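You operate a simulated robot arm through the tools that you are given. There is no shell and no other tool. Be economical: measure what you need, move in short steps, check, and stop when the job is done.

You are at the controls of a simulated two-armed robot. One attempt, no reset.

JOB
Shut the clean glass door. Then turn the grey knob to 5. Then open the jars door, take the red box on the window end of the side counter and put it away on the floor of the jars cupboard, then shut the door. Then take the cap off the big bottle and lay it down on the window end of the side counter. Keep to this order. Set down upright: red box.

It is judged by the outcome, as a careful person would: the job done as asked, and still so three seconds after it is handed in. It fails if anything else is knocked over, pushed out of place, dropped, spilled or broken. A push-on lid holds only when it is set on centred and level and pressed home; a screw cap is set on level and turned clockwise until tight.

ROBOT AND FRAMES
Two 7-joint arms with two-finger parallel grippers on one trunk, on a base that drives. Base frame: it is fixed to the floor where the robot stands at the start and does not move with it; the origin is under the middle of the robot, x ahead of it, y to its left, z up. Lengths are in m, angles in rad, forces in N, time in s.
The left shoulder is at the start at [0.07, 0.187, 1.207], the right one opposite. With the tool pointing down near the work surface each hand reaches from about 0.3 to 0.8 m from the robot's upright axis, wherever it stands, measured 20 degrees to its own side. Places, roughly: big bottle [-2, 3, 1]; clean glass door [0.8, 0, 0.4]; floor of the jars cupboard [0.9, 2.5, 0.1]; grey knob [-0.8, -0.5, 1]; jars door [0.7, 2.3, 0.4]; red box [-2.25, 2.75, 1]. Payload 3.91 kg a hand.
The tool frame of a hand sits at the grasp point between the pads (the TCP): z along the fingers, y along the line on which they close. The tips reach 0.03 m beyond it. Largest opening 0.11 m; finger width 0.02, thickness 0.01; the body of the gripper, 0.048 by 0.112 m, starts 0.055 m behind the TCP.
Orientation is that of the tool frame in the base frame, as a unit quaternion [w, x, y, z]. With the fingers straight down and closing along the base's y, the tool's x points along the base's -x, its y along +y and its z along -z.

CONTROLS
- The arms move only by the tool drive_tool. It takes "left_rows", "right_rows" or both (then of equal length, played together; a hand with none holds still); each is a list that holds one entry, the list of rows, each a list of 6 numbers: the shift along the tool's x, y, z in m, then the turn, a rotation vector about the tool's x, y, z in rad. In form: [[[dx, dy, dz, rx, ry, rz], ...]]. A call has 1 to 20 rows; each row shifts and turns the commanded pose from where the row before left it, along the tool's axes as they then stand. "left_fingers" and "right_fingers" are, for a hand that has rows, the closure in counts, from 0 (fully open) to 255 (shut), set as the call begins (left out, the last holds). Rows are played at 5 a second. More than 0.05 m and 0.15 rad between two rows, or a gripper value outside its range, and nothing of the call is played. Where a pose cannot be reached the arm comes as near as it can. A force on the tool above 40 N (or 10 N above the force at the start of the call, whichever is more), or a blocked arm, ends the call early, and 0.2 s more pass. The fingers move at their own pace (about 0.072 m/s each) and stop on an object; they squeeze with about 24 N. The grip force told is the motor's: it shows also when the fingers shut on nothing. Time passes only in rows, and 0.2 s behind the last, so rows that do not move let the fingers close. It gives the time, the measured TCP pose, the force on the tool (base axes), the opening and the grip force at its end, in the units of the frame above (readings bear some noise), with the torque about the TCP (base axes, N m) and any sound that the robot's microphone picked up.
- Cameras (640 x 400 px; columns grow to the right, rows downward): "scene" is now at [0.0961, -0.0702, 1.4269]; the picture's right is [-0.83, -0.55, -0.00], its down [-0.36, 0.55, -0.75] and it looks along [0.42, -0.63, -0.66] (base axes); focal length 214 px, centre (320, 200). "left" rides on the left gripper at [0.072, -0.017, -0.103] in its tool frame; the picture's right is [0.23, 0.97, 0.00], its down [-0.76, 0.18, -0.62] and it looks along [-0.61, 0.14, 0.78] (tool axes); focal length 222 px, centre (320, 200). "right" rides on the right gripper at [0.072, 0.017, -0.103] in its tool frame; the picture's right is [-0.23, 0.97, 0.00], its down [-0.76, -0.18, -0.62] and it looks along [-0.61, -0.14, 0.78] (tool axes); focal length 222 px, centre (320, 200). There is no depth. A picture from a camera that has moved, and an enlarged one, comes with that camera's place and axes in the base frame and with its lens.
- grab_frame(camera): a new picture of that camera. It takes no simulated time.
- raise_lower(by): slides the trunk up (or, below 0, down) by that many m; the arms and the scene camera ride with it, the base frame stays. It gives what a move gives, with no picture.
- steer(legs): drives the robot by 1 to 6 legs, each [ahead, turn to the left] in m and rad, along the robot's own axes; the way and the turn of a leg run together, so that a leg with both is an arc; at most 1.5 m and 3.142 rad a leg. The arms and the cameras ride along, it lands a little off, and it stops where it bumps. It gives what a move gives.
- pan_tilt(pan, tilt): turns the head with the scene camera to pan (to the left, within 1.501 rad either way) and tilt (down, from -0.506 to 1.204), counted from straight ahead of the robot. It gives what a move gives.
- zoom(camera, box): a new picture of the part [left, top, right, bottom] of that camera's present view, enlarged. It takes no simulated time.
- close_job(): hands the job in; it is judged then, once.

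Go step by step. Nothing tells you exact positions but the pictures and the camera data: compare them with the known pose of the tool, close in by small moves and look again before you grip or let go. The budget is 165 turns and 118 pictures, counting those below and the enlarged ones. Unless the task says otherwise, let go and move clear before handing in.

The tools are called after ">>>" as a command line: name --argument value ..., lists and objects as JSON in quotes. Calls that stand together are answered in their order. drive_tool: Moves the arms, as the interface text tells. Its arguments: {"type":"object","properties":{"left_rows":{"type":"array"},"left_fingers":{"type":"number"},"right_rows":{"type":"array"},"right_fingers":{"type":"number"}},"required":[]} The other tools are called the same way: raise_lower (by) slides the trunk up or down; steer (legs) drives the base; pan_tilt (pan, tilt) turns the head that bears the scene camera; grab_frame (camera) takes a picture; zoom (camera, box) takes an enlarged picture of a part of a camera's view; close_job () hands the job in.

At the start:

```text
time_s: 0.0
left_eef_pos: [0.3852, -0.0308, 1.3305]
left_orientation: [0.0, 0.0, 1.0, 0.0]
left_contact_force: [-0.1, -0.3, 0.9]
left_moment: [0.0, -0.01, 0.0]
left_gripper_width: 0.11
left_grip_force: 0.1
right_eef_pos: [0.3336, -0.4099, 1.3064]
right_orientation: [0.0, 0.0, 1.0, 0.001]
right_contact_force: [-0.5, 0.2, -0.3]
right_moment: [-0.02, 0.01, 0.0]
right_gripper_width: 0.11
right_grip_force: 0.1
trunk travel left (down, up): [-0.717, 0.223]
robot x, y, heading: [-0.001, -0.0012, 0.004]
head pan, tilt: [-0.983, 0.717]
```

scene: 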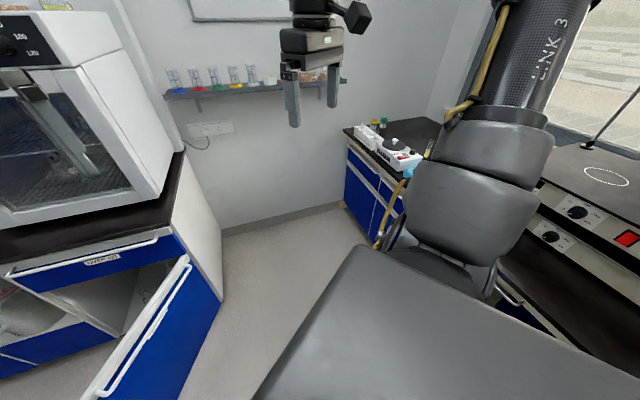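
right: 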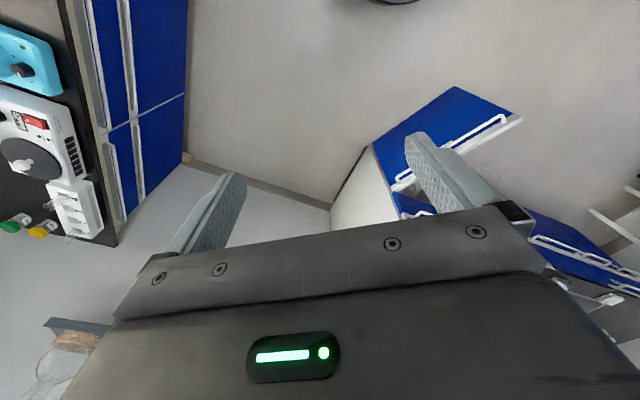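
left: 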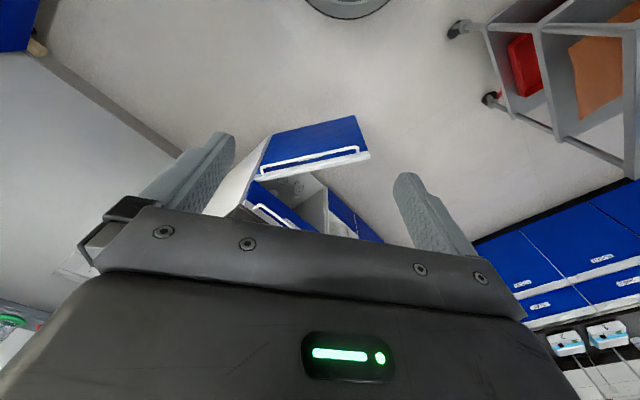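

I see the open door of the cabinet at the front right and need an overview. I'll look ahead and around first.

>>> pan_tilt --pan 0.0 --tilt 0.75

>>> grab_frame --camera "scene"

>>> pan_tilt --pan 1.4 --tilt 0.5

>>> grab_frame --camera "scene"

```text
time_s: 1.3
left_eef_pos: [0.3857, -0.0313, 1.3307]
left_orientation: [0.0, 0.0, 1.0, -0.001]
left_contact_force: [-0.7, -0.3, 0.0]
left_moment: [0.0, -0.02, 0.02]
left_gripper_width: 0.1099
left_grip_force: 0.1
right_eef_pos: [0.3333, -0.409, 1.3079]
right_orientation: [0.0, 0.0, 1.0, 0.001]
right_contact_force: [0.0, -0.8, 0.6]
right_moment: [-0.01, 0.02, 0.01]
right_gripper_width: 0.11
right_grip_force: 0.1
trunk travel left (down, up): [-0.717, 0.223]
robot x, y, heading: [0.0012, -0.0007, 0.002]
head pan, tilt: [0.0, 0.75]
```

```text
114 pictures are left
camera scene: at [0.1322, -0.0001, 1.424], right [0.0, -1.0, 0.0], down [-0.68, 0.0, -0.73], along [0.73, 0.0, -0.68], focal length 214 px, centre (320, 200)
```

scene: 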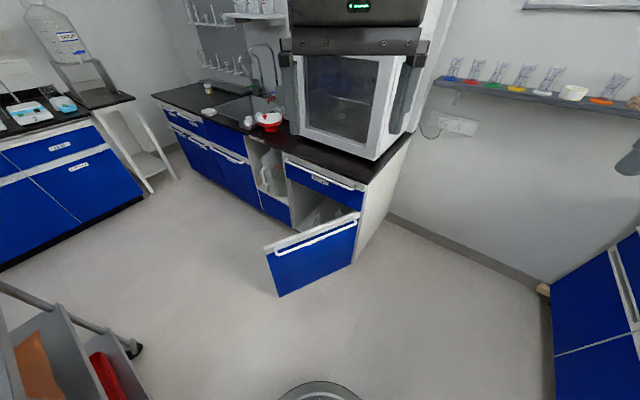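

```text
time_s: 2.8
left_eef_pos: [0.3852, -0.0307, 1.3309]
left_orientation: [0.0, 0.0, 1.0, 0.0]
left_contact_force: [-0.5, 0.0, -0.9]
left_moment: [-0.01, -0.01, 0.0]
left_gripper_width: 0.1099
left_grip_force: 0.2
right_eef_pos: [0.3321, -0.4099, 1.3061]
right_orientation: [0.0, 0.0, 1.0, 0.0]
right_contact_force: [-0.2, 0.5, -0.4]
right_moment: [-0.03, -0.02, -0.01]
right_gripper_width: 0.1099
right_grip_force: 0.0
trunk travel left (down, up): [-0.717, 0.223]
robot x, y, heading: [0.0013, 0.0007, -0.001]
head pan, tilt: [1.4, 0.499]
```

```text
113 pictures are left
camera scene: at [0.0649, 0.0897, 1.446], right [0.99, -0.17, 0.0], down [-0.08, -0.47, -0.88], along [0.15, 0.87, -0.48], focal length 214 px, centre (320, 200)
```

scene: 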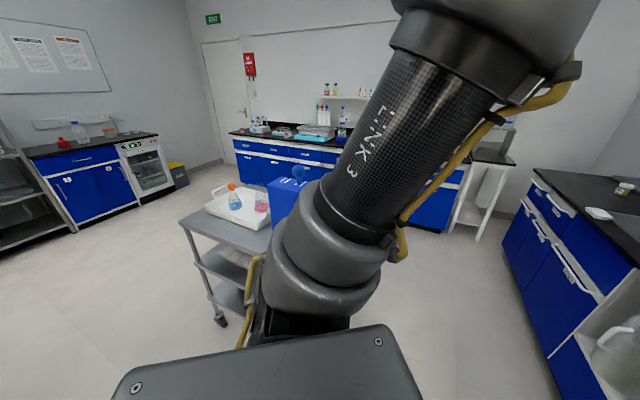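

The open door is just ahead. I'll look at it closely, then see the other areas.

>>> pan_tilt --pan 0.0 --tilt 0.75

>>> zoom --camera "scene" --box '[220, 120, 420, 300]'

>>> zoom --camera "scene" --box '[0, 70, 300, 270]'

```text
time_s: 4.3
left_eef_pos: [0.3855, -0.0319, 1.332]
left_orientation: [0.0, -0.001, 1.0, 0.0]
left_contact_force: [0.0, 0.1, 0.3]
left_moment: [-0.01, 0.0, -0.02]
left_gripper_width: 0.1102
left_grip_force: 0.1
right_eef_pos: [0.3338, -0.4091, 1.3064]
right_orientation: [0.0, -0.001, 1.0, 0.001]
right_contact_force: [1.2, -0.7, 1.0]
right_moment: [-0.01, -0.03, 0.0]
right_gripper_width: 0.1101
right_grip_force: 0.0
trunk travel left (down, up): [-0.717, 0.223]
robot x, y, heading: [-0.0, -0.0021, 0.004]
head pan, tilt: [0.0, 0.75]
```

```text
2.22 times, centred on (320, 210) of scene
camera zoom: at [0.1322, 0.0001, 1.4241], right [0.0, -1.0, 0.0], down [-0.68, 0.0, -0.73], along [0.73, 0.0, -0.68], focal length 477 px, centre (320, 178)
```

zoom: 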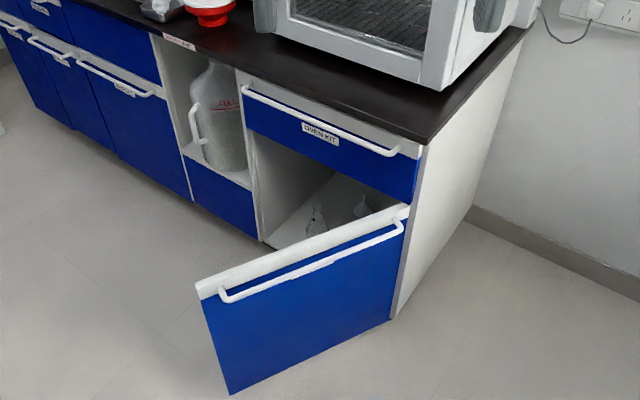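

```text
2.00 times, centred on (150, 170) of scene
camera zoom: at [0.1322, 0.0001, 1.4241], right [0.0, -1.0, 0.0], down [-0.68, 0.0, -0.73], along [0.73, 0.0, -0.68], focal length 429 px, centre (660, 260)
```

zoom: 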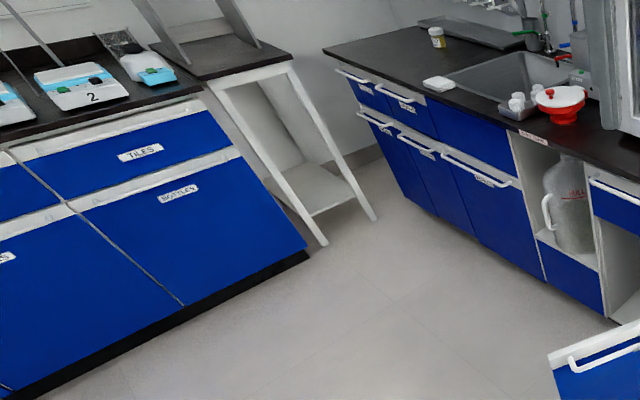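

The clean-glass cupboard (hinge near [0.91,-0.21], free edge near [0.69,0.26], top z≈0.6) stands about 60° open and hinges on the right. I'll point the left hand forward with fingers shut, and lower the trunk to push it.

>>> drive_tool --left_rows '[[[-0.04, 0.015, 0, 0, 0, 0], [-0.04, 0.015, 0, 0, 0, 0], [-0.04, 0.015, 0, 0, 0, 0], [-0.04, 0.015, 0, 0, 0, 0], [0, 0.014, 0, 0, -0.1428, 0], [0, 0.014, 0, 0, -0.1428, 0], [0, 0.014, 0, 0, -0.1428, 0], [0, 0.014, 0, 0, -0.1428, 0], [0, 0.014, 0, 0, -0.1428, 0], [0, 0.014, 0, 0, -0.1428, 0], [0, 0.014, 0, 0, -0.1428, 0], [0, 0.014, 0, 0, -0.1428, 0], [0, 0.014, 0, 0, -0.1428, 0], [0, 0.014, 0, 0, -0.1428, 0], [0, 0, 0, 0, -0.1428, 0], [0, 0, 0, 0, 0, 0]]]' --left_fingers 255

>>> raise_lower --by -0.62

>>> grab_frame --camera "scene"

```text
time_s: 7.7
left_eef_pos: [0.5193, 0.1591, 1.3171]
left_orientation: [0.707, 0.0, 0.707, 0.0]
left_contact_force: [-0.1, 0.2, 0.6]
left_moment: [0.0, 0.02, -0.04]
left_gripper_width: 0.0
left_grip_force: 23.5
left hand out of reach, approached as far as the arm can: row 4
right_eef_pos: [0.333, -0.4083, 1.3067]
right_orientation: [0.0, 0.0, 1.0, 0.0]
right_contact_force: [-0.9, 0.6, 0.2]
right_moment: [-0.03, 0.0, 0.0]
right_gripper_width: 0.11
right_grip_force: 0.0
trunk travel left (down, up): [-0.717, 0.223]
robot x, y, heading: [-0.0027, -0.0026, 0.001]
head pan, tilt: [0.0, 0.75]
```

```text
refused: -0.62 is not a number from -0.4 to 0.4
```

```text
110 pictures are left
camera scene: at [0.1313, 0.0002, 1.4241], right [0.0, -1.0, 0.0], down [-0.68, 0.0, -0.73], along [0.73, 0.0, -0.68], focal length 214 px, centre (320, 200)
```

scene: 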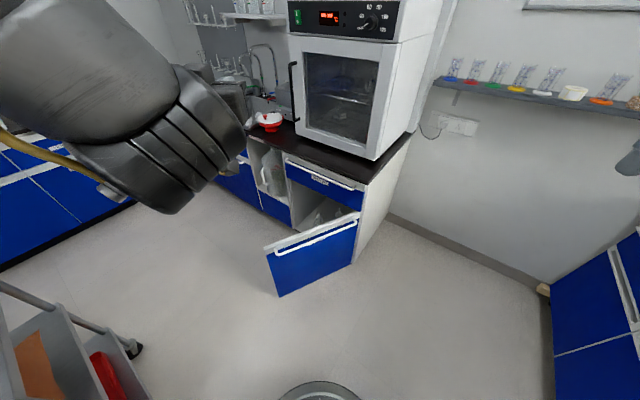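

The arm now points forward. I'll lower the trunk in two steps (max 0.4 each) and check.

>>> raise_lower --by -0.4

>>> raise_lower --by -0.25

>>> pan_tilt --pan 0.0 --tilt 0.35

>>> grab_frame --camera "scene"

```text
time_s: 11.6
left_eef_pos: [0.5212, 0.1594, 0.9185]
left_orientation: [0.707, 0.0, 0.707, 0.0]
left_contact_force: [0.4, -0.8, 0.1]
left_moment: [0.0, 0.0, -0.02]
left_gripper_width: 0.0
left_grip_force: 24.1
right_eef_pos: [0.3336, -0.4093, 0.9055]
right_orientation: [0.0, 0.0, 1.0, 0.0]
right_contact_force: [-0.1, -0.1, -0.1]
right_moment: [0.0, -0.04, 0.01]
right_gripper_width: 0.11
right_grip_force: 0.1
trunk travel left (down, up): [-0.317, 0.623]
robot x, y, heading: [-0.0018, -0.0044, -0.007]
head pan, tilt: [0.0, 0.75]
```

```text
time_s: 14.1
left_eef_pos: [0.5205, 0.158, 0.6679]
left_orientation: [0.707, 0.001, 0.707, -0.001]
left_contact_force: [0.1, -0.8, 0.6]
left_moment: [0.02, 0.02, 0.0]
left_gripper_width: 0.0
left_grip_force: 24.0
right_eef_pos: [0.3331, -0.4082, 0.6562]
right_orientation: [0.0, 0.0, 1.0, 0.001]
right_contact_force: [-0.1, 0.2, -0.8]
right_moment: [0.02, 0.02, -0.02]
right_gripper_width: 0.11
right_grip_force: 0.1
trunk travel left (down, up): [-0.067, 0.873]
robot x, y, heading: [-0.0011, 0.0017, 0.002]
head pan, tilt: [0.0, 0.75]
```

```text
time_s: 15.0
left_eef_pos: [0.5215, 0.1588, 0.6671]
left_orientation: [0.707, 0.0, 0.707, -0.001]
left_contact_force: [0.1, -0.7, -0.4]
left_moment: [0.0, 0.02, -0.01]
left_gripper_width: 0.0
left_grip_force: 23.7
right_eef_pos: [0.332, -0.4082, 0.656]
right_orientation: [0.001, 0.0, 1.0, 0.0]
right_contact_force: [-0.6, 0.1, 0.2]
right_moment: [0.0, 0.02, -0.03]
right_gripper_width: 0.1101
right_grip_force: 0.1
trunk travel left (down, up): [-0.067, 0.873]
robot x, y, heading: [-0.0034, -0.0024, 0.003]
head pan, tilt: [0.0, 0.351]
```

```text
109 pictures are left
camera scene: at [0.1424, 0.0002, 0.8096], right [0.0, -1.0, 0.0], down [-0.34, 0.0, -0.94], along [0.94, 0.0, -0.34], focal length 214 px, centre (320, 200)
```

scene: 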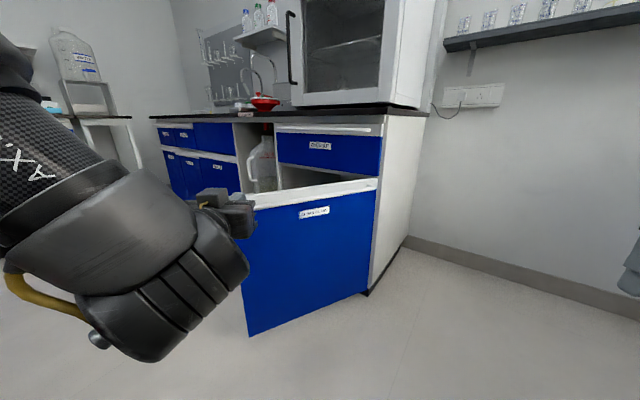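

The door's top is at z≈0.61. I lower the left hand to z≈0.43 and check before pushing ahead.

>>> drive_tool --left_rows '[[[0.046, 0, 0, 0, 0, 0], [0.046, 0, 0, 0, 0, 0], [0.046, 0, 0, 0, 0, 0], [0.046, 0, 0, 0, 0, 0], [0.046, 0, 0, 0, 0, 0], [0, 0, 0.03, 0, 0, 0], [0, 0, 0.03, 0, 0, 0], [0, 0, 0.03, 0, 0, 0]]]'

>>> grab_frame --camera "scene"

```text
time_s: 16.8
left_eef_pos: [0.6104, 0.1383, 0.6156]
left_orientation: [0.707, 0.0, 0.707, 0.0]
left_contact_force: [0.9, 0.1, 0.4]
left_moment: [0.02, -0.02, 0.0]
left_gripper_width: 0.0
left_grip_force: 24.3
left hand out of reach, approached as far as the arm can: row 1, 2, 3, 4, 5
right_eef_pos: [0.3329, -0.4085, 0.6566]
right_orientation: [0.0, 0.0, 1.0, 0.0]
right_contact_force: [0.3, -0.2, 0.2]
right_moment: [0.0, -0.02, 0.01]
right_gripper_width: 0.11
right_grip_force: 0.1
trunk travel left (down, up): [-0.067, 0.873]
robot x, y, heading: [-0.0026, -0.0024, 0.003]
head pan, tilt: [0.0, 0.351]
```

```text
108 pictures are left
camera scene: at [0.1424, 0.0003, 0.8097], right [0.0, -1.0, 0.0], down [-0.34, 0.0, -0.94], along [0.94, 0.0, -0.34], focal length 214 px, centre (320, 200)
```

scene: 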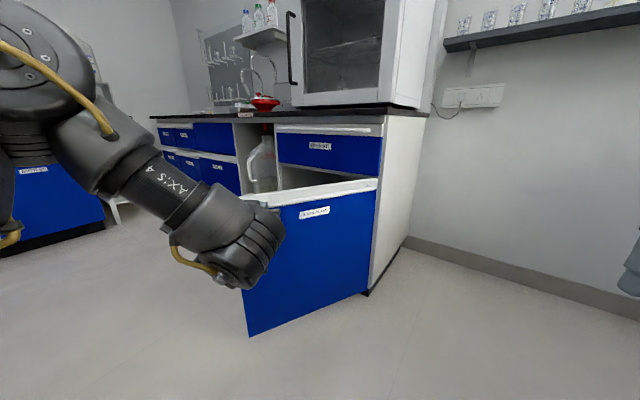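

The arm has reconfigured and reaches better when extended. I continue downward.

>>> drive_tool --left_rows '[[[0.03, 0, 0, 0, 0, 0], [0.03, 0, 0, 0, 0, 0], [0.03, 0, 0, 0, 0, 0], [0.03, 0, 0, 0, 0, 0], [0.03, 0, 0, 0, 0, 0], [0, 0, 0, 0, 0, 0]]]'

>>> grab_frame --camera "scene"

```text
time_s: 18.2
left_eef_pos: [0.6555, 0.1322, 0.4946]
left_orientation: [0.706, 0.001, 0.708, -0.001]
left_contact_force: [0.0, 0.6, 1.1]
left_moment: [0.01, 0.0, -0.01]
left_gripper_width: 0.0
left_grip_force: 23.4
left hand out of reach, approached as far as the arm can: row 2, 3, 4, 5
right_eef_pos: [0.3342, -0.4086, 0.6564]
right_orientation: [0.0, 0.0, 1.0, 0.0]
right_contact_force: [0.1, -0.2, -0.5]
right_moment: [-0.01, 0.0, -0.02]
right_gripper_width: 0.11
right_grip_force: 0.0
trunk travel left (down, up): [-0.067, 0.873]
robot x, y, heading: [0.001, -0.0004, -0.002]
head pan, tilt: [0.0, 0.351]
```

```text
107 pictures are left
camera scene: at [0.1425, 0.0002, 0.8097], right [0.0, -1.0, 0.0], down [-0.34, 0.0, -0.94], along [0.94, 0.0, -0.34], focal length 214 px, centre (320, 200)
```

scene: 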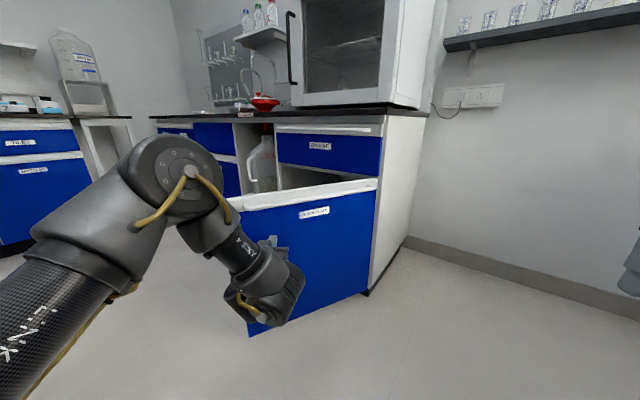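

The hand is just in front of the door face at z≈0.49. I push by driving ahead slowly.

>>> steer --legs '[[0.2, 0]]'

>>> grab_frame --camera "scene"

```text
time_s: 19.8
left_eef_pos: [0.8571, 0.1327, 0.4958]
left_orientation: [0.706, 0.001, 0.708, -0.001]
left_contact_force: [0.9, 0.6, -0.7]
left_moment: [0.0, -0.03, 0.0]
left_gripper_width: 0.0
left_grip_force: 23.8
right_eef_pos: [0.5354, -0.4084, 0.6574]
right_orientation: [0.0, 0.0, 1.0, -0.001]
right_contact_force: [0.4, 0.4, 0.1]
right_moment: [-0.01, -0.06, -0.01]
right_gripper_width: 0.11
right_grip_force: 0.1
trunk travel left (down, up): [-0.067, 0.873]
robot x, y, heading: [0.2019, -0.0027, 0.002]
head pan, tilt: [0.0, 0.351]
```

```text
106 pictures are left
camera scene: at [0.3437, 0.0002, 0.8097], right [0.0, -1.0, 0.0], down [-0.34, 0.0, -0.94], along [0.94, 0.0, -0.34], focal length 214 px, centre (320, 200)
```

scene: 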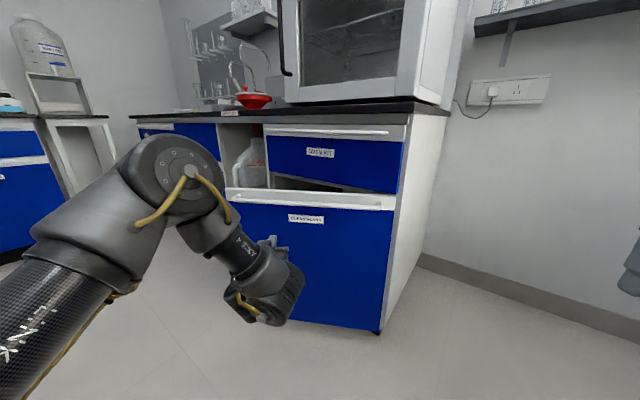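

The door swings shut well. I continue.

>>> steer --legs '[[0.2, 0]]'

>>> grab_frame --camera "scene"

```text
time_s: 21.4
left_eef_pos: [1.0576, 0.1329, 0.4956]
left_orientation: [0.706, 0.001, 0.708, -0.001]
left_contact_force: [0.8, -0.1, 0.1]
left_moment: [0.0, -0.02, 0.01]
left_gripper_width: 0.0001
left_grip_force: 24.0
right_eef_pos: [0.7339, -0.4089, 0.6565]
right_orientation: [0.001, 0.0, 1.0, 0.0]
right_contact_force: [0.6, -0.5, 0.5]
right_moment: [-0.01, -0.02, 0.02]
right_gripper_width: 0.1099
right_grip_force: 0.0
trunk travel left (down, up): [-0.067, 0.873]
robot x, y, heading: [0.4053, 0.0042, -0.004]
head pan, tilt: [0.0, 0.351]
```

```text
105 pictures are left
camera scene: at [0.544, 0.0002, 0.8097], right [0.0, -1.0, 0.0], down [-0.34, 0.0, -0.94], along [0.94, 0.0, -0.34], focal length 214 px, centre (320, 200)
```

scene: 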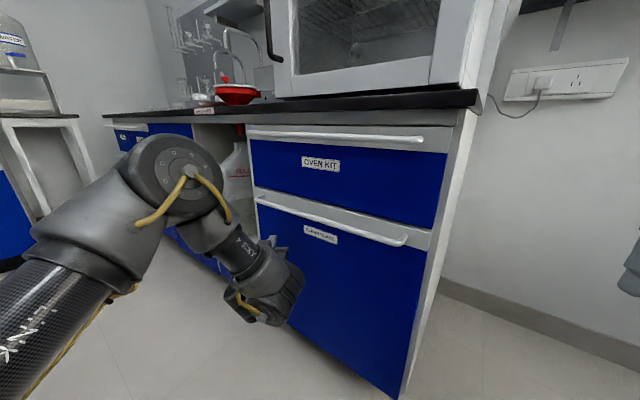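

It looks nearly shut. I press it home with small arm moves.

>>> drive_tool --left_rows '[[[0, 0, 0.012, 0, 0, 0], [0, 0, 0.012, 0, 0, 0], [0, 0, 0.012, 0, 0, 0], [0, 0, 0.012, 0, 0, 0], [0, 0, 0.012, 0, 0, 0], [0, 0, 0.012, 0, 0, 0], [0, 0, 0.012, 0, 0, 0]]]'

>>> grab_frame --camera "scene"

```text
time_s: 22.5
left_eef_pos: [1.1075, 0.1337, 0.4957]
left_orientation: [0.705, 0.003, 0.709, 0.0]
left_contact_force: [-10.4, 2.6, 3.5]
left_moment: [-0.05, -0.18, 0.01]
left_gripper_width: 0.0
left_grip_force: 24.3
right_eef_pos: [0.7341, -0.4088, 0.6574]
right_orientation: [0.0, -0.001, 1.0, 0.001]
right_contact_force: [0.0, 0.8, -0.1]
right_moment: [0.02, -0.01, 0.0]
right_gripper_width: 0.1101
right_grip_force: 0.2
trunk travel left (down, up): [-0.067, 0.873]
robot x, y, heading: [0.4006, 0.0018, -0.001]
head pan, tilt: [0.0, 0.351]
stopped in row 5 (left hand): the force on the tool passed its limit at 50 N (the readings are from after the stop); the commanded pose is now the measured one
```

```text
104 pictures are left
camera scene: at [0.5427, 0.0004, 0.81], right [0.0, -1.0, 0.0], down [-0.34, 0.0, -0.94], along [0.94, 0.0, -0.34], focal length 214 px, centre (320, 200)
```

scene: 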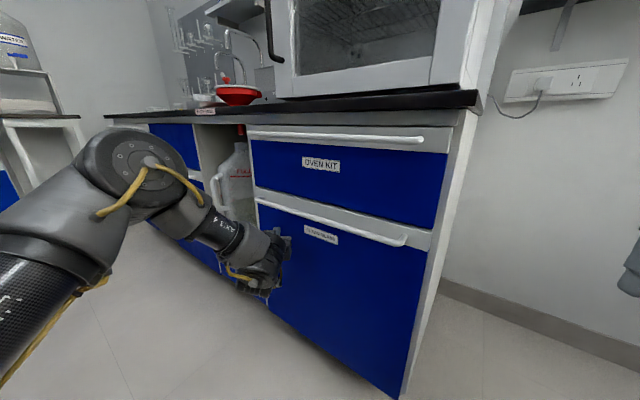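

The door is flush and blocked: shut. I back away, raise the trunk and look for the grey knob behind the robot.

>>> drive_tool --left_rows '[[[0, 0, -0.03, 0, 0, 0], [0, 0, -0.04, 0, 0, 0], [0, 0, -0.04, 0, 0, 0]]]'

>>> steer --legs '[[-0.4, 0]]'

>>> raise_lower --by 0.4

>>> pan_tilt --pan -1.5 --tilt 0.3

>>> grab_frame --camera "scene"

```text
time_s: 23.3
left_eef_pos: [1.0428, 0.1295, 0.5154]
left_orientation: [0.702, 0.003, 0.712, -0.001]
left_contact_force: [0.6, 0.8, 0.1]
left_moment: [0.0, -0.02, 0.01]
left_gripper_width: 0.0
left_grip_force: 24.0
left hand out of reach, approached as far as the arm can: row 2, 3
right_eef_pos: [0.7361, -0.4098, 0.6567]
right_orientation: [-0.001, -0.001, 1.0, 0.001]
right_contact_force: [-0.2, 0.4, 0.0]
right_moment: [0.0, 0.02, -0.04]
right_gripper_width: 0.11
right_grip_force: 0.1
trunk travel left (down, up): [-0.067, 0.873]
robot x, y, heading: [0.4026, -0.0008, -0.0]
head pan, tilt: [0.0, 0.351]
```

```text
time_s: 25.8
left_eef_pos: [0.6451, 0.1294, 0.5146]
left_orientation: [0.703, 0.003, 0.712, 0.0]
left_contact_force: [0.4, -0.2, 0.6]
left_moment: [-0.04, -0.01, 0.01]
left_gripper_width: 0.0
left_grip_force: 23.8
right_eef_pos: [0.3367, -0.4089, 0.6575]
right_orientation: [-0.001, -0.001, 1.0, 0.001]
right_contact_force: [-0.5, 0.1, -0.3]
right_moment: [0.0, 0.0, -0.05]
right_gripper_width: 0.1101
right_grip_force: 0.1
trunk travel left (down, up): [-0.067, 0.873]
robot x, y, heading: [0.0028, -0.0052, 0.004]
head pan, tilt: [0.0, 0.351]
```

```text
time_s: 29.6
left_eef_pos: [0.6452, 0.1307, 0.915]
left_orientation: [0.703, 0.002, 0.712, 0.0]
left_contact_force: [-0.5, 0.0, -0.6]
left_moment: [0.0, 0.0, -0.03]
left_gripper_width: 0.0
left_grip_force: 23.4
right_eef_pos: [0.3372, -0.4079, 1.0561]
right_orientation: [-0.001, -0.001, 1.0, 0.001]
right_contact_force: [0.9, 0.9, 0.4]
right_moment: [-0.03, 0.0, 0.03]
right_gripper_width: 0.11
right_grip_force: 0.0
trunk travel left (down, up): [-0.467, 0.473]
robot x, y, heading: [0.0052, 0.0043, 0.009]
head pan, tilt: [0.0, 0.351]
```

```text
time_s: 31.2
left_eef_pos: [0.6452, 0.1307, 0.9149]
left_orientation: [0.703, 0.002, 0.712, 0.0]
left_contact_force: [-0.4, 0.3, 0.7]
left_moment: [0.0, 0.01, 0.01]
left_gripper_width: 0.0
left_grip_force: 24.5
right_eef_pos: [0.3373, -0.4082, 1.0571]
right_orientation: [-0.001, -0.001, 1.0, 0.002]
right_contact_force: [0.3, 0.1, 0.0]
right_moment: [-0.01, -0.05, -0.01]
right_gripper_width: 0.1099
right_grip_force: 0.0
trunk travel left (down, up): [-0.467, 0.473]
robot x, y, heading: [0.0081, -0.0033, 0.003]
head pan, tilt: [-1.499, 0.3]
```

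```text
103 pictures are left
camera scene: at [0.0596, -0.0935, 1.2144], right [-1.0, -0.07, 0.0], down [-0.02, 0.3, -0.96], along [0.07, -0.95, -0.3], focal length 214 px, centre (320, 200)
```

scene: 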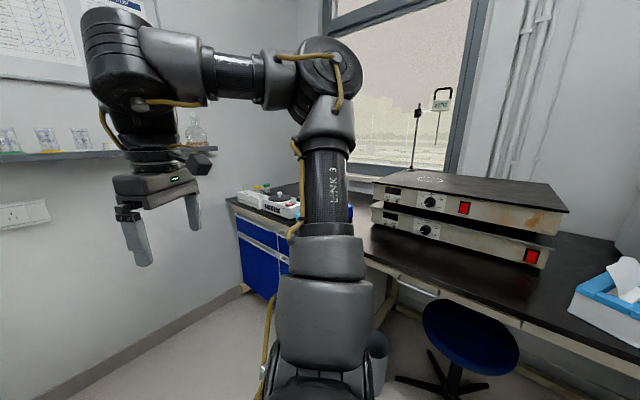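

The right-hand bench has stacked heaters with knobs. I raise the trunk, fold the left hand back to pointing down, then turn to look behind.

>>> raise_lower --by 0.4

>>> drive_tool --left_rows '[[[0, 0.01, 0, 0, 0.142, 0], [0, 0.01, 0, 0, 0.142, 0], [0, 0.01, 0, 0, 0.142, 0], [0, 0.01, 0, 0, 0.142, 0], [0, 0.01, 0, 0, 0.142, 0], [0, 0.01, 0, 0, 0.142, 0], [0, 0.01, 0, 0, 0.142, 0], [0, 0.01, 0, 0, 0.142, 0], [0, 0.01, 0, 0, 0.142, 0], [0, 0.01, 0, 0, 0.142, 0], [0, 0.01, 0, 0, 0.142, 0], [0.04, 0, 0, 0, 0, 0], [0.04, 0, 0, 0, 0, 0], [0.04, 0, 0, 0, 0, 0], [0.04, 0, 0, 0, 0, 0], [0.04, 0, 0, 0, 0, 0], [0.04, 0, 0, 0, 0, 0]]]' --left_fingers 0

>>> pan_tilt --pan -1.5 --tilt 0.6

>>> grab_frame --camera "scene"

```text
time_s: 35.1
left_eef_pos: [0.6469, 0.1299, 1.3165]
left_orientation: [0.703, 0.002, 0.711, 0.0]
left_contact_force: [0.8, -0.2, 0.4]
left_moment: [-0.01, 0.03, -0.04]
left_gripper_width: 0.0
left_grip_force: 23.8
right_eef_pos: [0.3382, -0.4091, 1.4572]
right_orientation: [0.0, -0.001, 1.0, 0.001]
right_contact_force: [-1.2, -0.2, 0.6]
right_moment: [0.0, -0.01, 0.01]
right_gripper_width: 0.1098
right_grip_force: 0.1
trunk travel left (down, up): [-0.867, 0.073]
robot x, y, heading: [0.0044, 0.0008, -0.001]
head pan, tilt: [-1.499, 0.3]
```

```text
time_s: 38.7
left_eef_pos: [0.2797, 0.1098, 1.2832]
left_orientation: [-0.005, 0.013, 1.0, 0.01]
left_contact_force: [-0.5, -0.1, 0.1]
left_moment: [-0.02, -0.06, 0.0]
left_gripper_width: 0.11
left_grip_force: 0.0
left hand out of reach, approached as far as the arm can: row 4, 5, 6, 7, 8, 9, 10, 11, 17
right_eef_pos: [0.3355, -0.4103, 1.4565]
right_orientation: [0.0, -0.001, 1.0, 0.001]
right_contact_force: [-0.4, -1.1, 0.7]
right_moment: [0.0, 0.0, 0.01]
right_gripper_width: 0.1099
right_grip_force: 0.0
trunk travel left (down, up): [-0.867, 0.073]
robot x, y, heading: [0.0002, 0.0035, -0.0]
head pan, tilt: [-1.499, 0.3]
```

```text
time_s: 39.5
left_eef_pos: [0.2806, 0.1083, 1.2831]
left_orientation: [-0.005, 0.012, 1.0, 0.011]
left_contact_force: [0.1, -0.5, -0.3]
left_moment: [-0.01, -0.01, 0.01]
left_gripper_width: 0.1099
left_grip_force: 0.1
right_eef_pos: [0.3366, -0.4104, 1.4559]
right_orientation: [0.0, -0.001, 1.0, 0.001]
right_contact_force: [0.2, -0.1, -0.1]
right_moment: [0.02, -0.02, -0.02]
right_gripper_width: 0.1102
right_grip_force: 0.1
trunk travel left (down, up): [-0.867, 0.073]
robot x, y, heading: [0.0022, -0.0043, 0.001]
head pan, tilt: [-1.499, 0.6]
```

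```text
102 pictures are left
camera scene: at [0.0577, -0.0899, 1.587], right [-1.0, -0.07, 0.0], down [-0.04, 0.56, -0.82], along [0.06, -0.82, -0.57], focal length 214 px, centre (320, 200)
```

scene: 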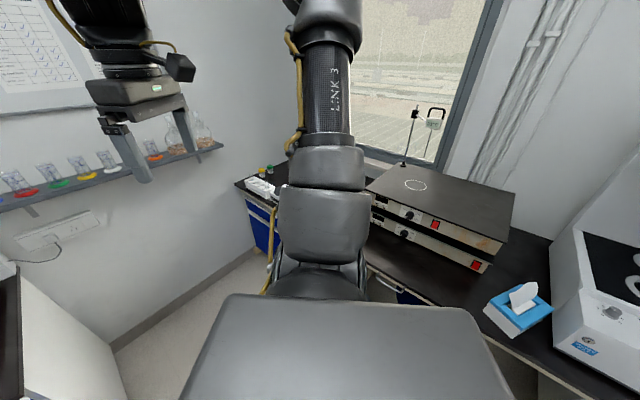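

A white instrument with a grey knob stands around [-0.75,-0.45,1]. I turn right in stages to face it.

>>> steer --legs '[[0, -1.2]]'

>>> pan_tilt --pan -0.9 --tilt 0.6

>>> grab_frame --camera "scene"

```text
time_s: 42.9
left_eef_pos: [0.207, -0.2216, 1.282]
left_orientation: [0.001, 0.576, 0.818, 0.011]
left_contact_force: [-0.1, 0.9, 0.4]
left_moment: [0.0, -0.01, 0.01]
left_gripper_width: 0.1098
left_grip_force: 0.1
right_eef_pos: [-0.2566, -0.4592, 1.4577]
right_orientation: [0.0, 0.566, 0.825, 0.001]
right_contact_force: [0.1, 0.0, 0.5]
right_moment: [-0.01, -0.01, 0.04]
right_gripper_width: 0.11
right_grip_force: 0.1
trunk travel left (down, up): [-0.867, 0.073]
robot x, y, heading: [0.0007, 0.0, -1.203]
head pan, tilt: [-1.499, 0.6]
```

```text
time_s: 43.9
left_eef_pos: [0.2067, -0.2201, 1.2824]
left_orientation: [0.001, 0.576, 0.818, 0.011]
left_contact_force: [0.0, 0.7, -0.3]
left_moment: [0.01, 0.03, -0.02]
left_gripper_width: 0.1099
left_grip_force: 0.1
right_eef_pos: [-0.2574, -0.4596, 1.4564]
right_orientation: [0.0, 0.565, 0.825, 0.001]
right_contact_force: [0.1, -0.6, 0.0]
right_moment: [0.0, 0.04, 0.0]
right_gripper_width: 0.11
right_grip_force: 0.0
trunk travel left (down, up): [-0.867, 0.073]
robot x, y, heading: [0.002, -0.0031, -1.198]
head pan, tilt: [-0.901, 0.6]
```

```text
101 pictures are left
camera scene: at [-0.0244, -0.1233, 1.5869], right [-0.86, 0.51, 0.0], down [0.29, 0.49, -0.82], along [-0.42, -0.71, -0.57], focal length 214 px, centre (320, 200)
```

scene: 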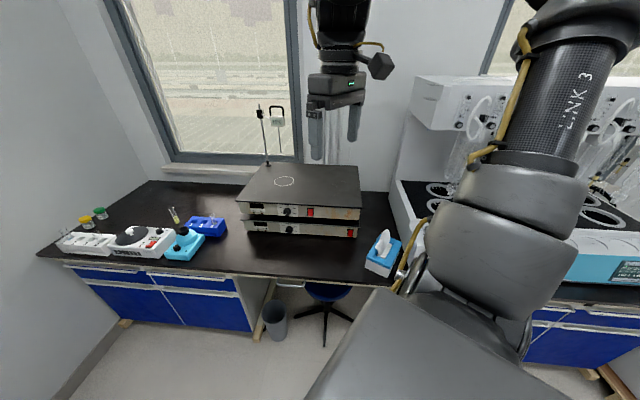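

I turn further and face the white instrument.

>>> steer --legs '[[0, -1.2]]'

>>> pan_tilt --pan 0.0 --tilt 0.6

>>> grab_frame --camera "scene"

```text
time_s: 47.2
left_eef_pos: [-0.125, -0.2717, 1.2822]
left_orientation: [0.007, 0.935, 0.354, 0.008]
left_contact_force: [0.5, 0.3, -0.6]
left_moment: [0.01, 0.01, 0.02]
left_gripper_width: 0.1099
left_grip_force: 0.1
right_eef_pos: [-0.5187, 0.0711, 1.4562]
right_orientation: [0.0, 0.93, 0.367, 0.001]
right_contact_force: [-0.5, -0.3, -0.1]
right_moment: [0.01, -0.03, -0.03]
right_gripper_width: 0.1102
right_grip_force: 0.0
trunk travel left (down, up): [-0.867, 0.073]
robot x, y, heading: [0.0057, -0.0024, -2.394]
head pan, tilt: [-0.901, 0.6]
```

```text
time_s: 48.4
left_eef_pos: [-0.1251, -0.2712, 1.2832]
left_orientation: [0.008, 0.935, 0.354, 0.008]
left_contact_force: [0.1, -0.2, 0.3]
left_moment: [-0.02, -0.01, 0.0]
left_gripper_width: 0.1102
left_grip_force: 0.0
right_eef_pos: [-0.5191, 0.0702, 1.4579]
right_orientation: [0.0, 0.93, 0.367, 0.001]
right_contact_force: [-0.2, -1.0, 0.0]
right_moment: [0.0, -0.01, 0.01]
right_gripper_width: 0.1099
right_grip_force: 0.1
trunk travel left (down, up): [-0.867, 0.073]
robot x, y, heading: [-0.0008, -0.0026, -2.391]
head pan, tilt: [0.0, 0.6]
```

```text
100 pictures are left
camera scene: at [-0.0989, -0.0947, 1.5869], right [-0.68, 0.73, 0.0], down [0.41, 0.39, -0.82], along [-0.6, -0.56, -0.57], focal length 214 px, centre (320, 200)
```

scene: 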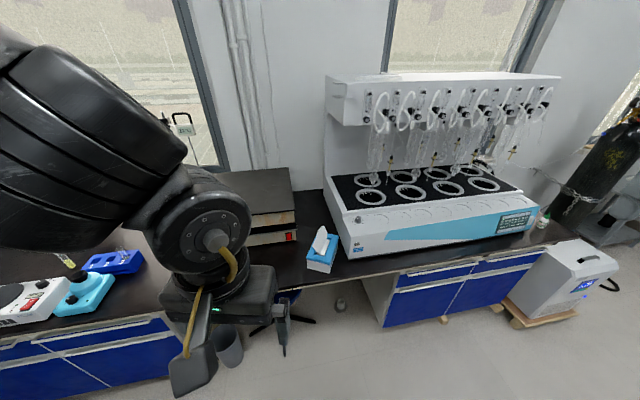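

>>> zoom --camera "scene" --box '[310, 170, 430, 280]'

>>> zoom --camera "scene" --box '[320, 60, 560, 260]'

```text
3.64 times, centred on (370, 225) of scene
camera zoom: at [-0.0989, -0.0947, 1.5869], right [-0.68, 0.73, 0.0], down [0.41, 0.39, -0.82], along [-0.6, -0.56, -0.57], focal length 780 px, centre (138, 109)
```

zoom: 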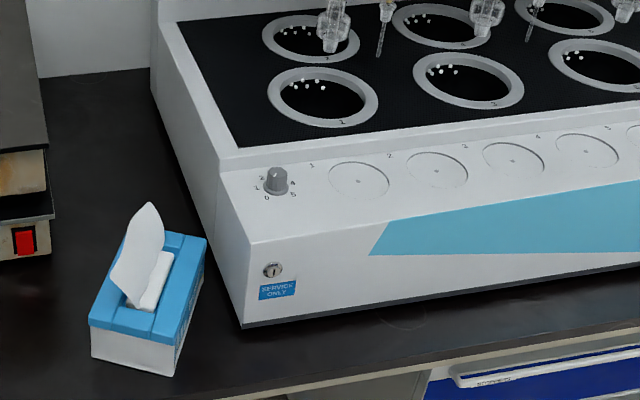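

```text
2.00 times, centred on (440, 160) of scene
camera zoom: at [-0.0989, -0.0947, 1.5869], right [-0.68, 0.73, 0.0], down [0.41, 0.39, -0.82], along [-0.6, -0.56, -0.57], focal length 429 px, centre (80, 280)
```

zoom: 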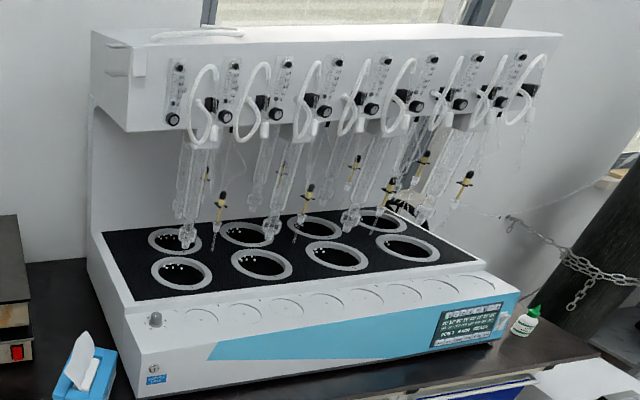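

The grey knob sits on the bath's front ledge at about [-0.724,-0.456,1.0]. I drive closer so the right hand can reach it.

>>> steer --legs '[[0, 0.06], [0.2, 0]]'

>>> pan_tilt --pan -0.35 --tilt 0.8

>>> grab_frame --camera "scene"

>>> grab_frame --camera "right"

```text
time_s: 50.5
left_eef_pos: [-0.2462, -0.4195, 1.2832]
left_orientation: [0.008, 0.924, 0.381, 0.006]
left_contact_force: [1.1, -0.2, 0.2]
left_moment: [-0.02, 0.04, 0.0]
left_gripper_width: 0.1099
left_grip_force: 0.0
right_eef_pos: [-0.6568, -0.1014, 1.4586]
right_orientation: [0.001, 0.919, 0.394, -0.001]
right_contact_force: [1.7, -0.5, 0.1]
right_moment: [-0.01, 0.05, -0.02]
right_gripper_width: 0.1101
right_grip_force: 0.0
trunk travel left (down, up): [-0.867, 0.073]
robot x, y, heading: [-0.1361, -0.1449, -2.333]
head pan, tilt: [0.0, 0.6]
```

```text
time_s: 51.3
left_eef_pos: [-0.2474, -0.4233, 1.2835]
left_orientation: [0.007, 0.925, 0.38, 0.01]
left_contact_force: [0.6, -0.7, -0.3]
left_moment: [-0.03, -0.01, -0.02]
left_gripper_width: 0.1101
left_grip_force: 0.1
right_eef_pos: [-0.6609, -0.1043, 1.4563]
right_orientation: [-0.001, 0.919, 0.394, 0.001]
right_contact_force: [0.6, -0.5, -0.9]
right_moment: [0.01, -0.02, -0.02]
right_gripper_width: 0.11
right_grip_force: 0.1
trunk travel left (down, up): [-0.867, 0.073]
robot x, y, heading: [-0.1339, -0.1474, -2.332]
head pan, tilt: [-0.351, 0.799]
```

```text
97 pictures are left
camera scene: at [-0.2431, -0.2175, 1.5699], right [-0.44, 0.9, 0.0], down [0.64, 0.32, -0.7], along [-0.62, -0.31, -0.72], focal length 214 px, centre (320, 200)
```

scene: 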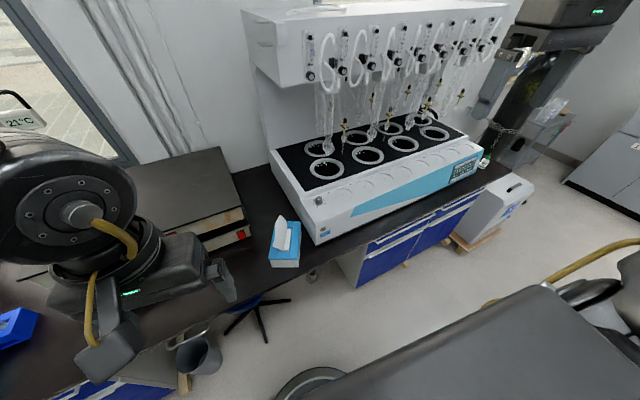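

```text
96 pictures are left
camera right: at [-0.5976, -0.0654, 1.5612], right [0.55, -0.84, 0.0], down [-0.66, -0.43, 0.62], along [-0.52, -0.34, -0.78], focal length 222 px, centre (320, 200)
```

right: 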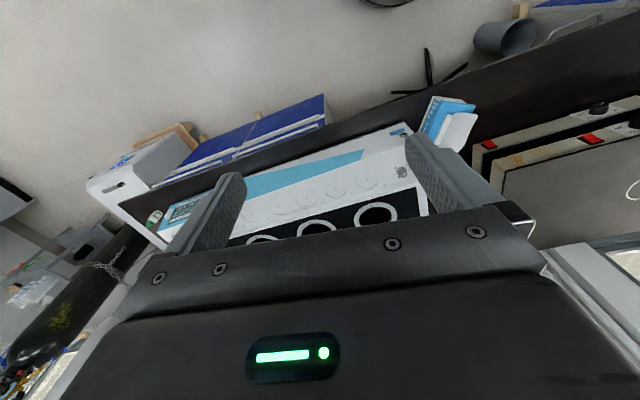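

>>> zoom --camera "scene" --box '[288, 178, 352, 218]'

>>> zoom --camera "right" --box '[370, 140, 434, 200]'

```text
10.00 times, centred on (320, 198) of scene
camera zoom: at [-0.2431, -0.2175, 1.5699], right [-0.44, 0.9, 0.0], down [0.64, 0.32, -0.7], along [-0.62, -0.31, -0.72], focal length 2145 px, centre (320, 220)
```

zoom: 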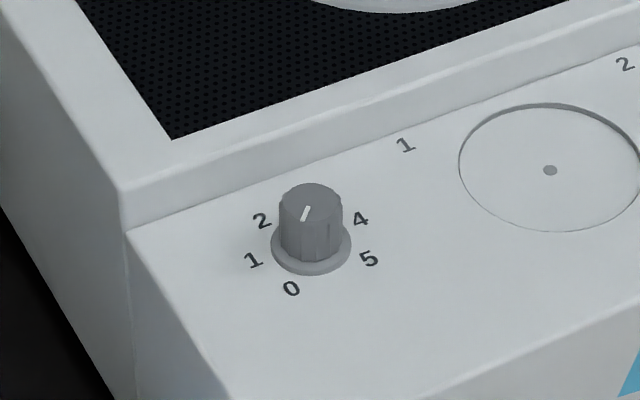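

```text
6.67 times, centred on (402, 170) of right
camera zoom: at [-0.5976, -0.0654, 1.5612], right [0.55, -0.84, 0.0], down [-0.66, -0.43, 0.62], along [-0.52, -0.34, -0.78], focal length 1481 px, centre (-227, 400)
```

zoom: 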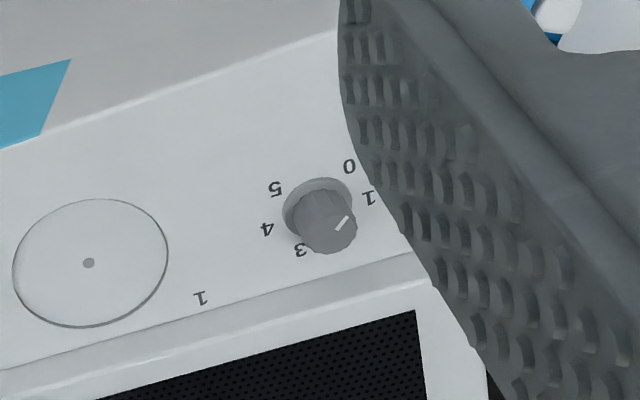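

The dial reads 0–5 clockwise, 0 and 5 facing the front, about 52° apart. I bring the right hand above the knob for a closer look at the pointer.

>>> drive_tool --right_rows '[[[-0.0317, 0.019, 0.029, 0, 0, 0], [-0.0317, 0.019, 0.029, 0, 0, 0], [-0.0317, 0.019, 0.029, 0, 0, 0], [-0.0317, 0.019, 0.029, 0, 0, 0], [-0.0317, 0.019, 0.029, 0, 0, 0], [-0.0317, 0.019, 0.029, 0, 0, 0], [-0.0317, 0.019, 0.029, 0, 0, 0], [-0.0317, 0.019, 0.029, 0, 0, 0], [-0.0317, 0.019, 0.029, 0, 0, 0], [-0.0317, 0.019, 0.029, 0, 0, 0], [0, 0, 0, 0, 0, 0]]]' --right_fingers 60

>>> grab_frame --camera "right"

>>> grab_frame --camera "scene"

```text
time_s: 53.7
left_eef_pos: [-0.2464, -0.423, 1.2822]
left_orientation: [0.006, 0.924, 0.381, 0.008]
left_contact_force: [0.0, -0.3, -0.9]
left_moment: [0.01, -0.03, -0.01]
left_gripper_width: 0.11
left_grip_force: 0.0
right_eef_pos: [-0.7356, -0.3497, 1.167]
right_orientation: [0.002, 0.92, 0.393, -0.001]
right_contact_force: [-0.1, -0.1, -0.8]
right_moment: [-0.02, 0.02, 0.01]
right_gripper_width: 0.0842
right_grip_force: 0.0
right hand out of reach, approached as far as the arm can: row 7, 8, 9, 10
trunk travel left (down, up): [-0.867, 0.073]
robot x, y, heading: [-0.135, -0.1423, -2.331]
head pan, tilt: [-0.351, 0.799]
```

```text
93 pictures are left
camera right: at [-0.6727, -0.3089, 1.2711], right [0.55, -0.84, 0.0], down [-0.65, -0.43, 0.62], along [-0.52, -0.34, -0.78], focal length 222 px, centre (320, 200)
```

right: 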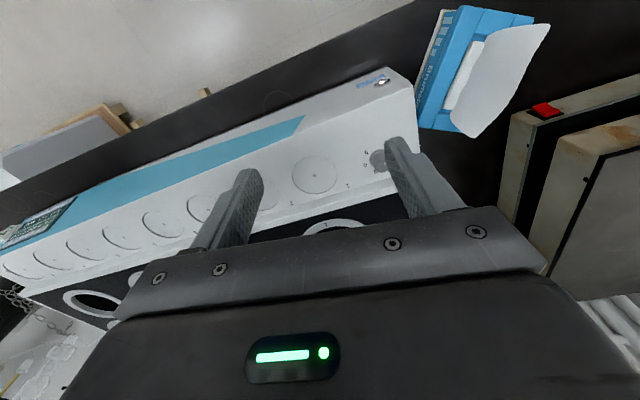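

```text
92 pictures are left
camera scene: at [-0.2419, -0.2165, 1.57], right [-0.44, 0.9, 0.0], down [0.64, 0.32, -0.7], along [-0.62, -0.31, -0.72], focal length 214 px, centre (320, 200)
```

scene: 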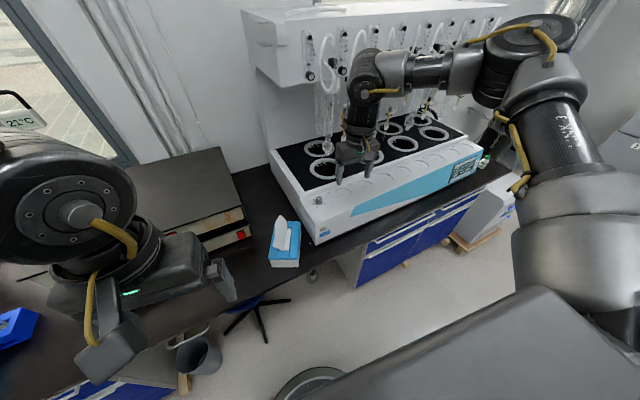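

The wrist is clear of the tubes but the hand stopped short of the knob. I raise it slightly and try the remaining shift in smaller steps.

>>> drive_tool --right_rows '[[[-0.018, 0.015, 0, 0, 0, 0], [-0.018, 0.015, 0, 0, 0, 0], [-0.018, 0.015, 0, 0, 0, 0], [-0.018, 0.015, 0, 0, 0, 0], [-0.018, 0.015, 0, 0, 0, 0], [0, 0, 0, 0, 0, 0]]]'

>>> grab_frame --camera "right"

```text
time_s: 55.1
left_eef_pos: [-0.2471, -0.4225, 1.2826]
left_orientation: [0.007, 0.925, 0.38, 0.009]
left_contact_force: [0.4, -0.7, -0.5]
left_moment: [0.03, -0.01, -0.01]
left_gripper_width: 0.11
left_grip_force: 0.1
right_eef_pos: [-0.7379, -0.3485, 1.1664]
right_orientation: [0.001, 0.919, 0.394, -0.001]
right_contact_force: [-0.4, -0.1, 0.0]
right_moment: [0.03, -0.01, -0.03]
right_gripper_width: 0.0842
right_grip_force: 0.2
right hand out of reach, approached as far as the arm can: row 1, 2, 3, 4, 5
trunk travel left (down, up): [-0.867, 0.073]
robot x, y, heading: [-0.135, -0.1451, -2.328]
head pan, tilt: [-0.351, 0.799]
```

```text
91 pictures are left
camera right: at [-0.6727, -0.3091, 1.2713], right [0.55, -0.84, 0.0], down [-0.65, -0.43, 0.62], along [-0.52, -0.34, -0.78], focal length 222 px, centre (320, 200)
```

right: 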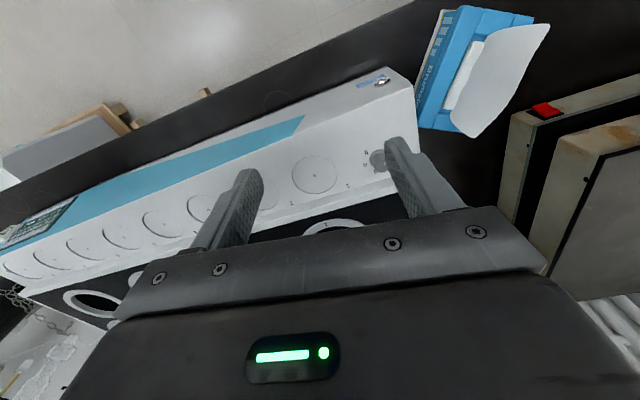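

The arm is at a joint limit, so I use the base to carry the hand over the knob: a small left turn and a little ahead.

>>> steer --legs '[[0, 0.14], [0.05, 0]]'

>>> grab_frame --camera "right"

```text
time_s: 56.6
left_eef_pos: [-0.2312, -0.4656, 1.2857]
left_orientation: [0.01, 0.896, 0.444, 0.004]
left_contact_force: [-0.9, 0.1, 0.7]
left_moment: [0.0, -0.05, 0.0]
left_gripper_width: 0.1101
left_grip_force: 0.0
right_eef_pos: [-0.7263, -0.4612, 1.1726]
right_orientation: [0.004, 0.889, 0.457, -0.003]
right_contact_force: [0.1, 0.7, 0.2]
right_moment: [-0.03, -0.03, 0.0]
right_gripper_width: 0.0842
right_grip_force: 0.2
trunk travel left (down, up): [-0.867, 0.073]
robot x, y, heading: [-0.1614, -0.1849, -2.192]
head pan, tilt: [-0.351, 0.799]
```

```text
90 pictures are left
camera right: at [-0.6696, -0.4119, 1.2757], right [0.66, -0.75, 0.01], down [-0.59, -0.51, 0.63], along [-0.47, -0.42, -0.78], focal length 222 px, centre (320, 200)
```

right: 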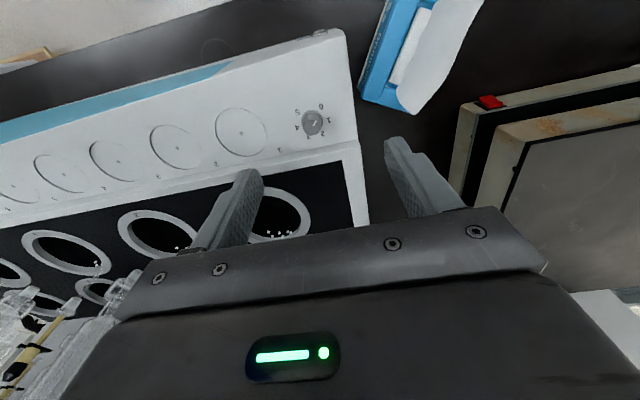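

>>> zoom --camera "right" --box '[280, 95, 344, 145]'

>>> grab_frame --camera "scene"

```text
8.00 times, centred on (312, 120) of right
camera zoom: at [-0.6696, -0.4119, 1.2757], right [0.66, -0.75, 0.01], down [-0.59, -0.51, 0.63], along [-0.47, -0.42, -0.78], focal length 1777 px, centre (384, 840)
```

zoom: 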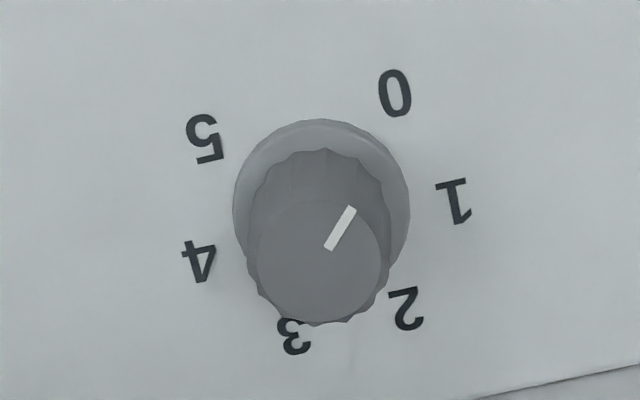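

```text
88 pictures are left
camera scene: at [-0.2577, -0.263, 1.5706], right [-0.56, 0.83, 0.0], down [0.59, 0.4, -0.7], along [-0.58, -0.4, -0.71], focal length 214 px, centre (320, 200)
```

scene: 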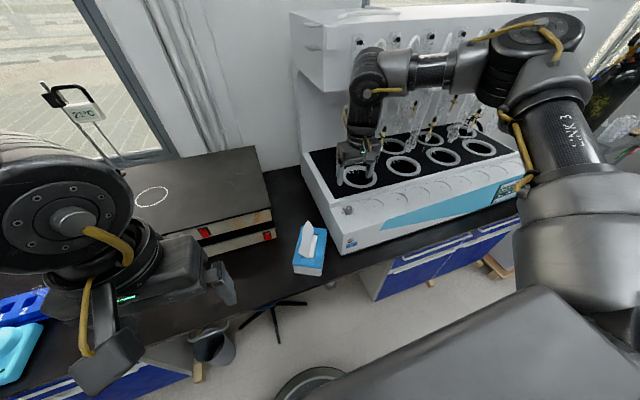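

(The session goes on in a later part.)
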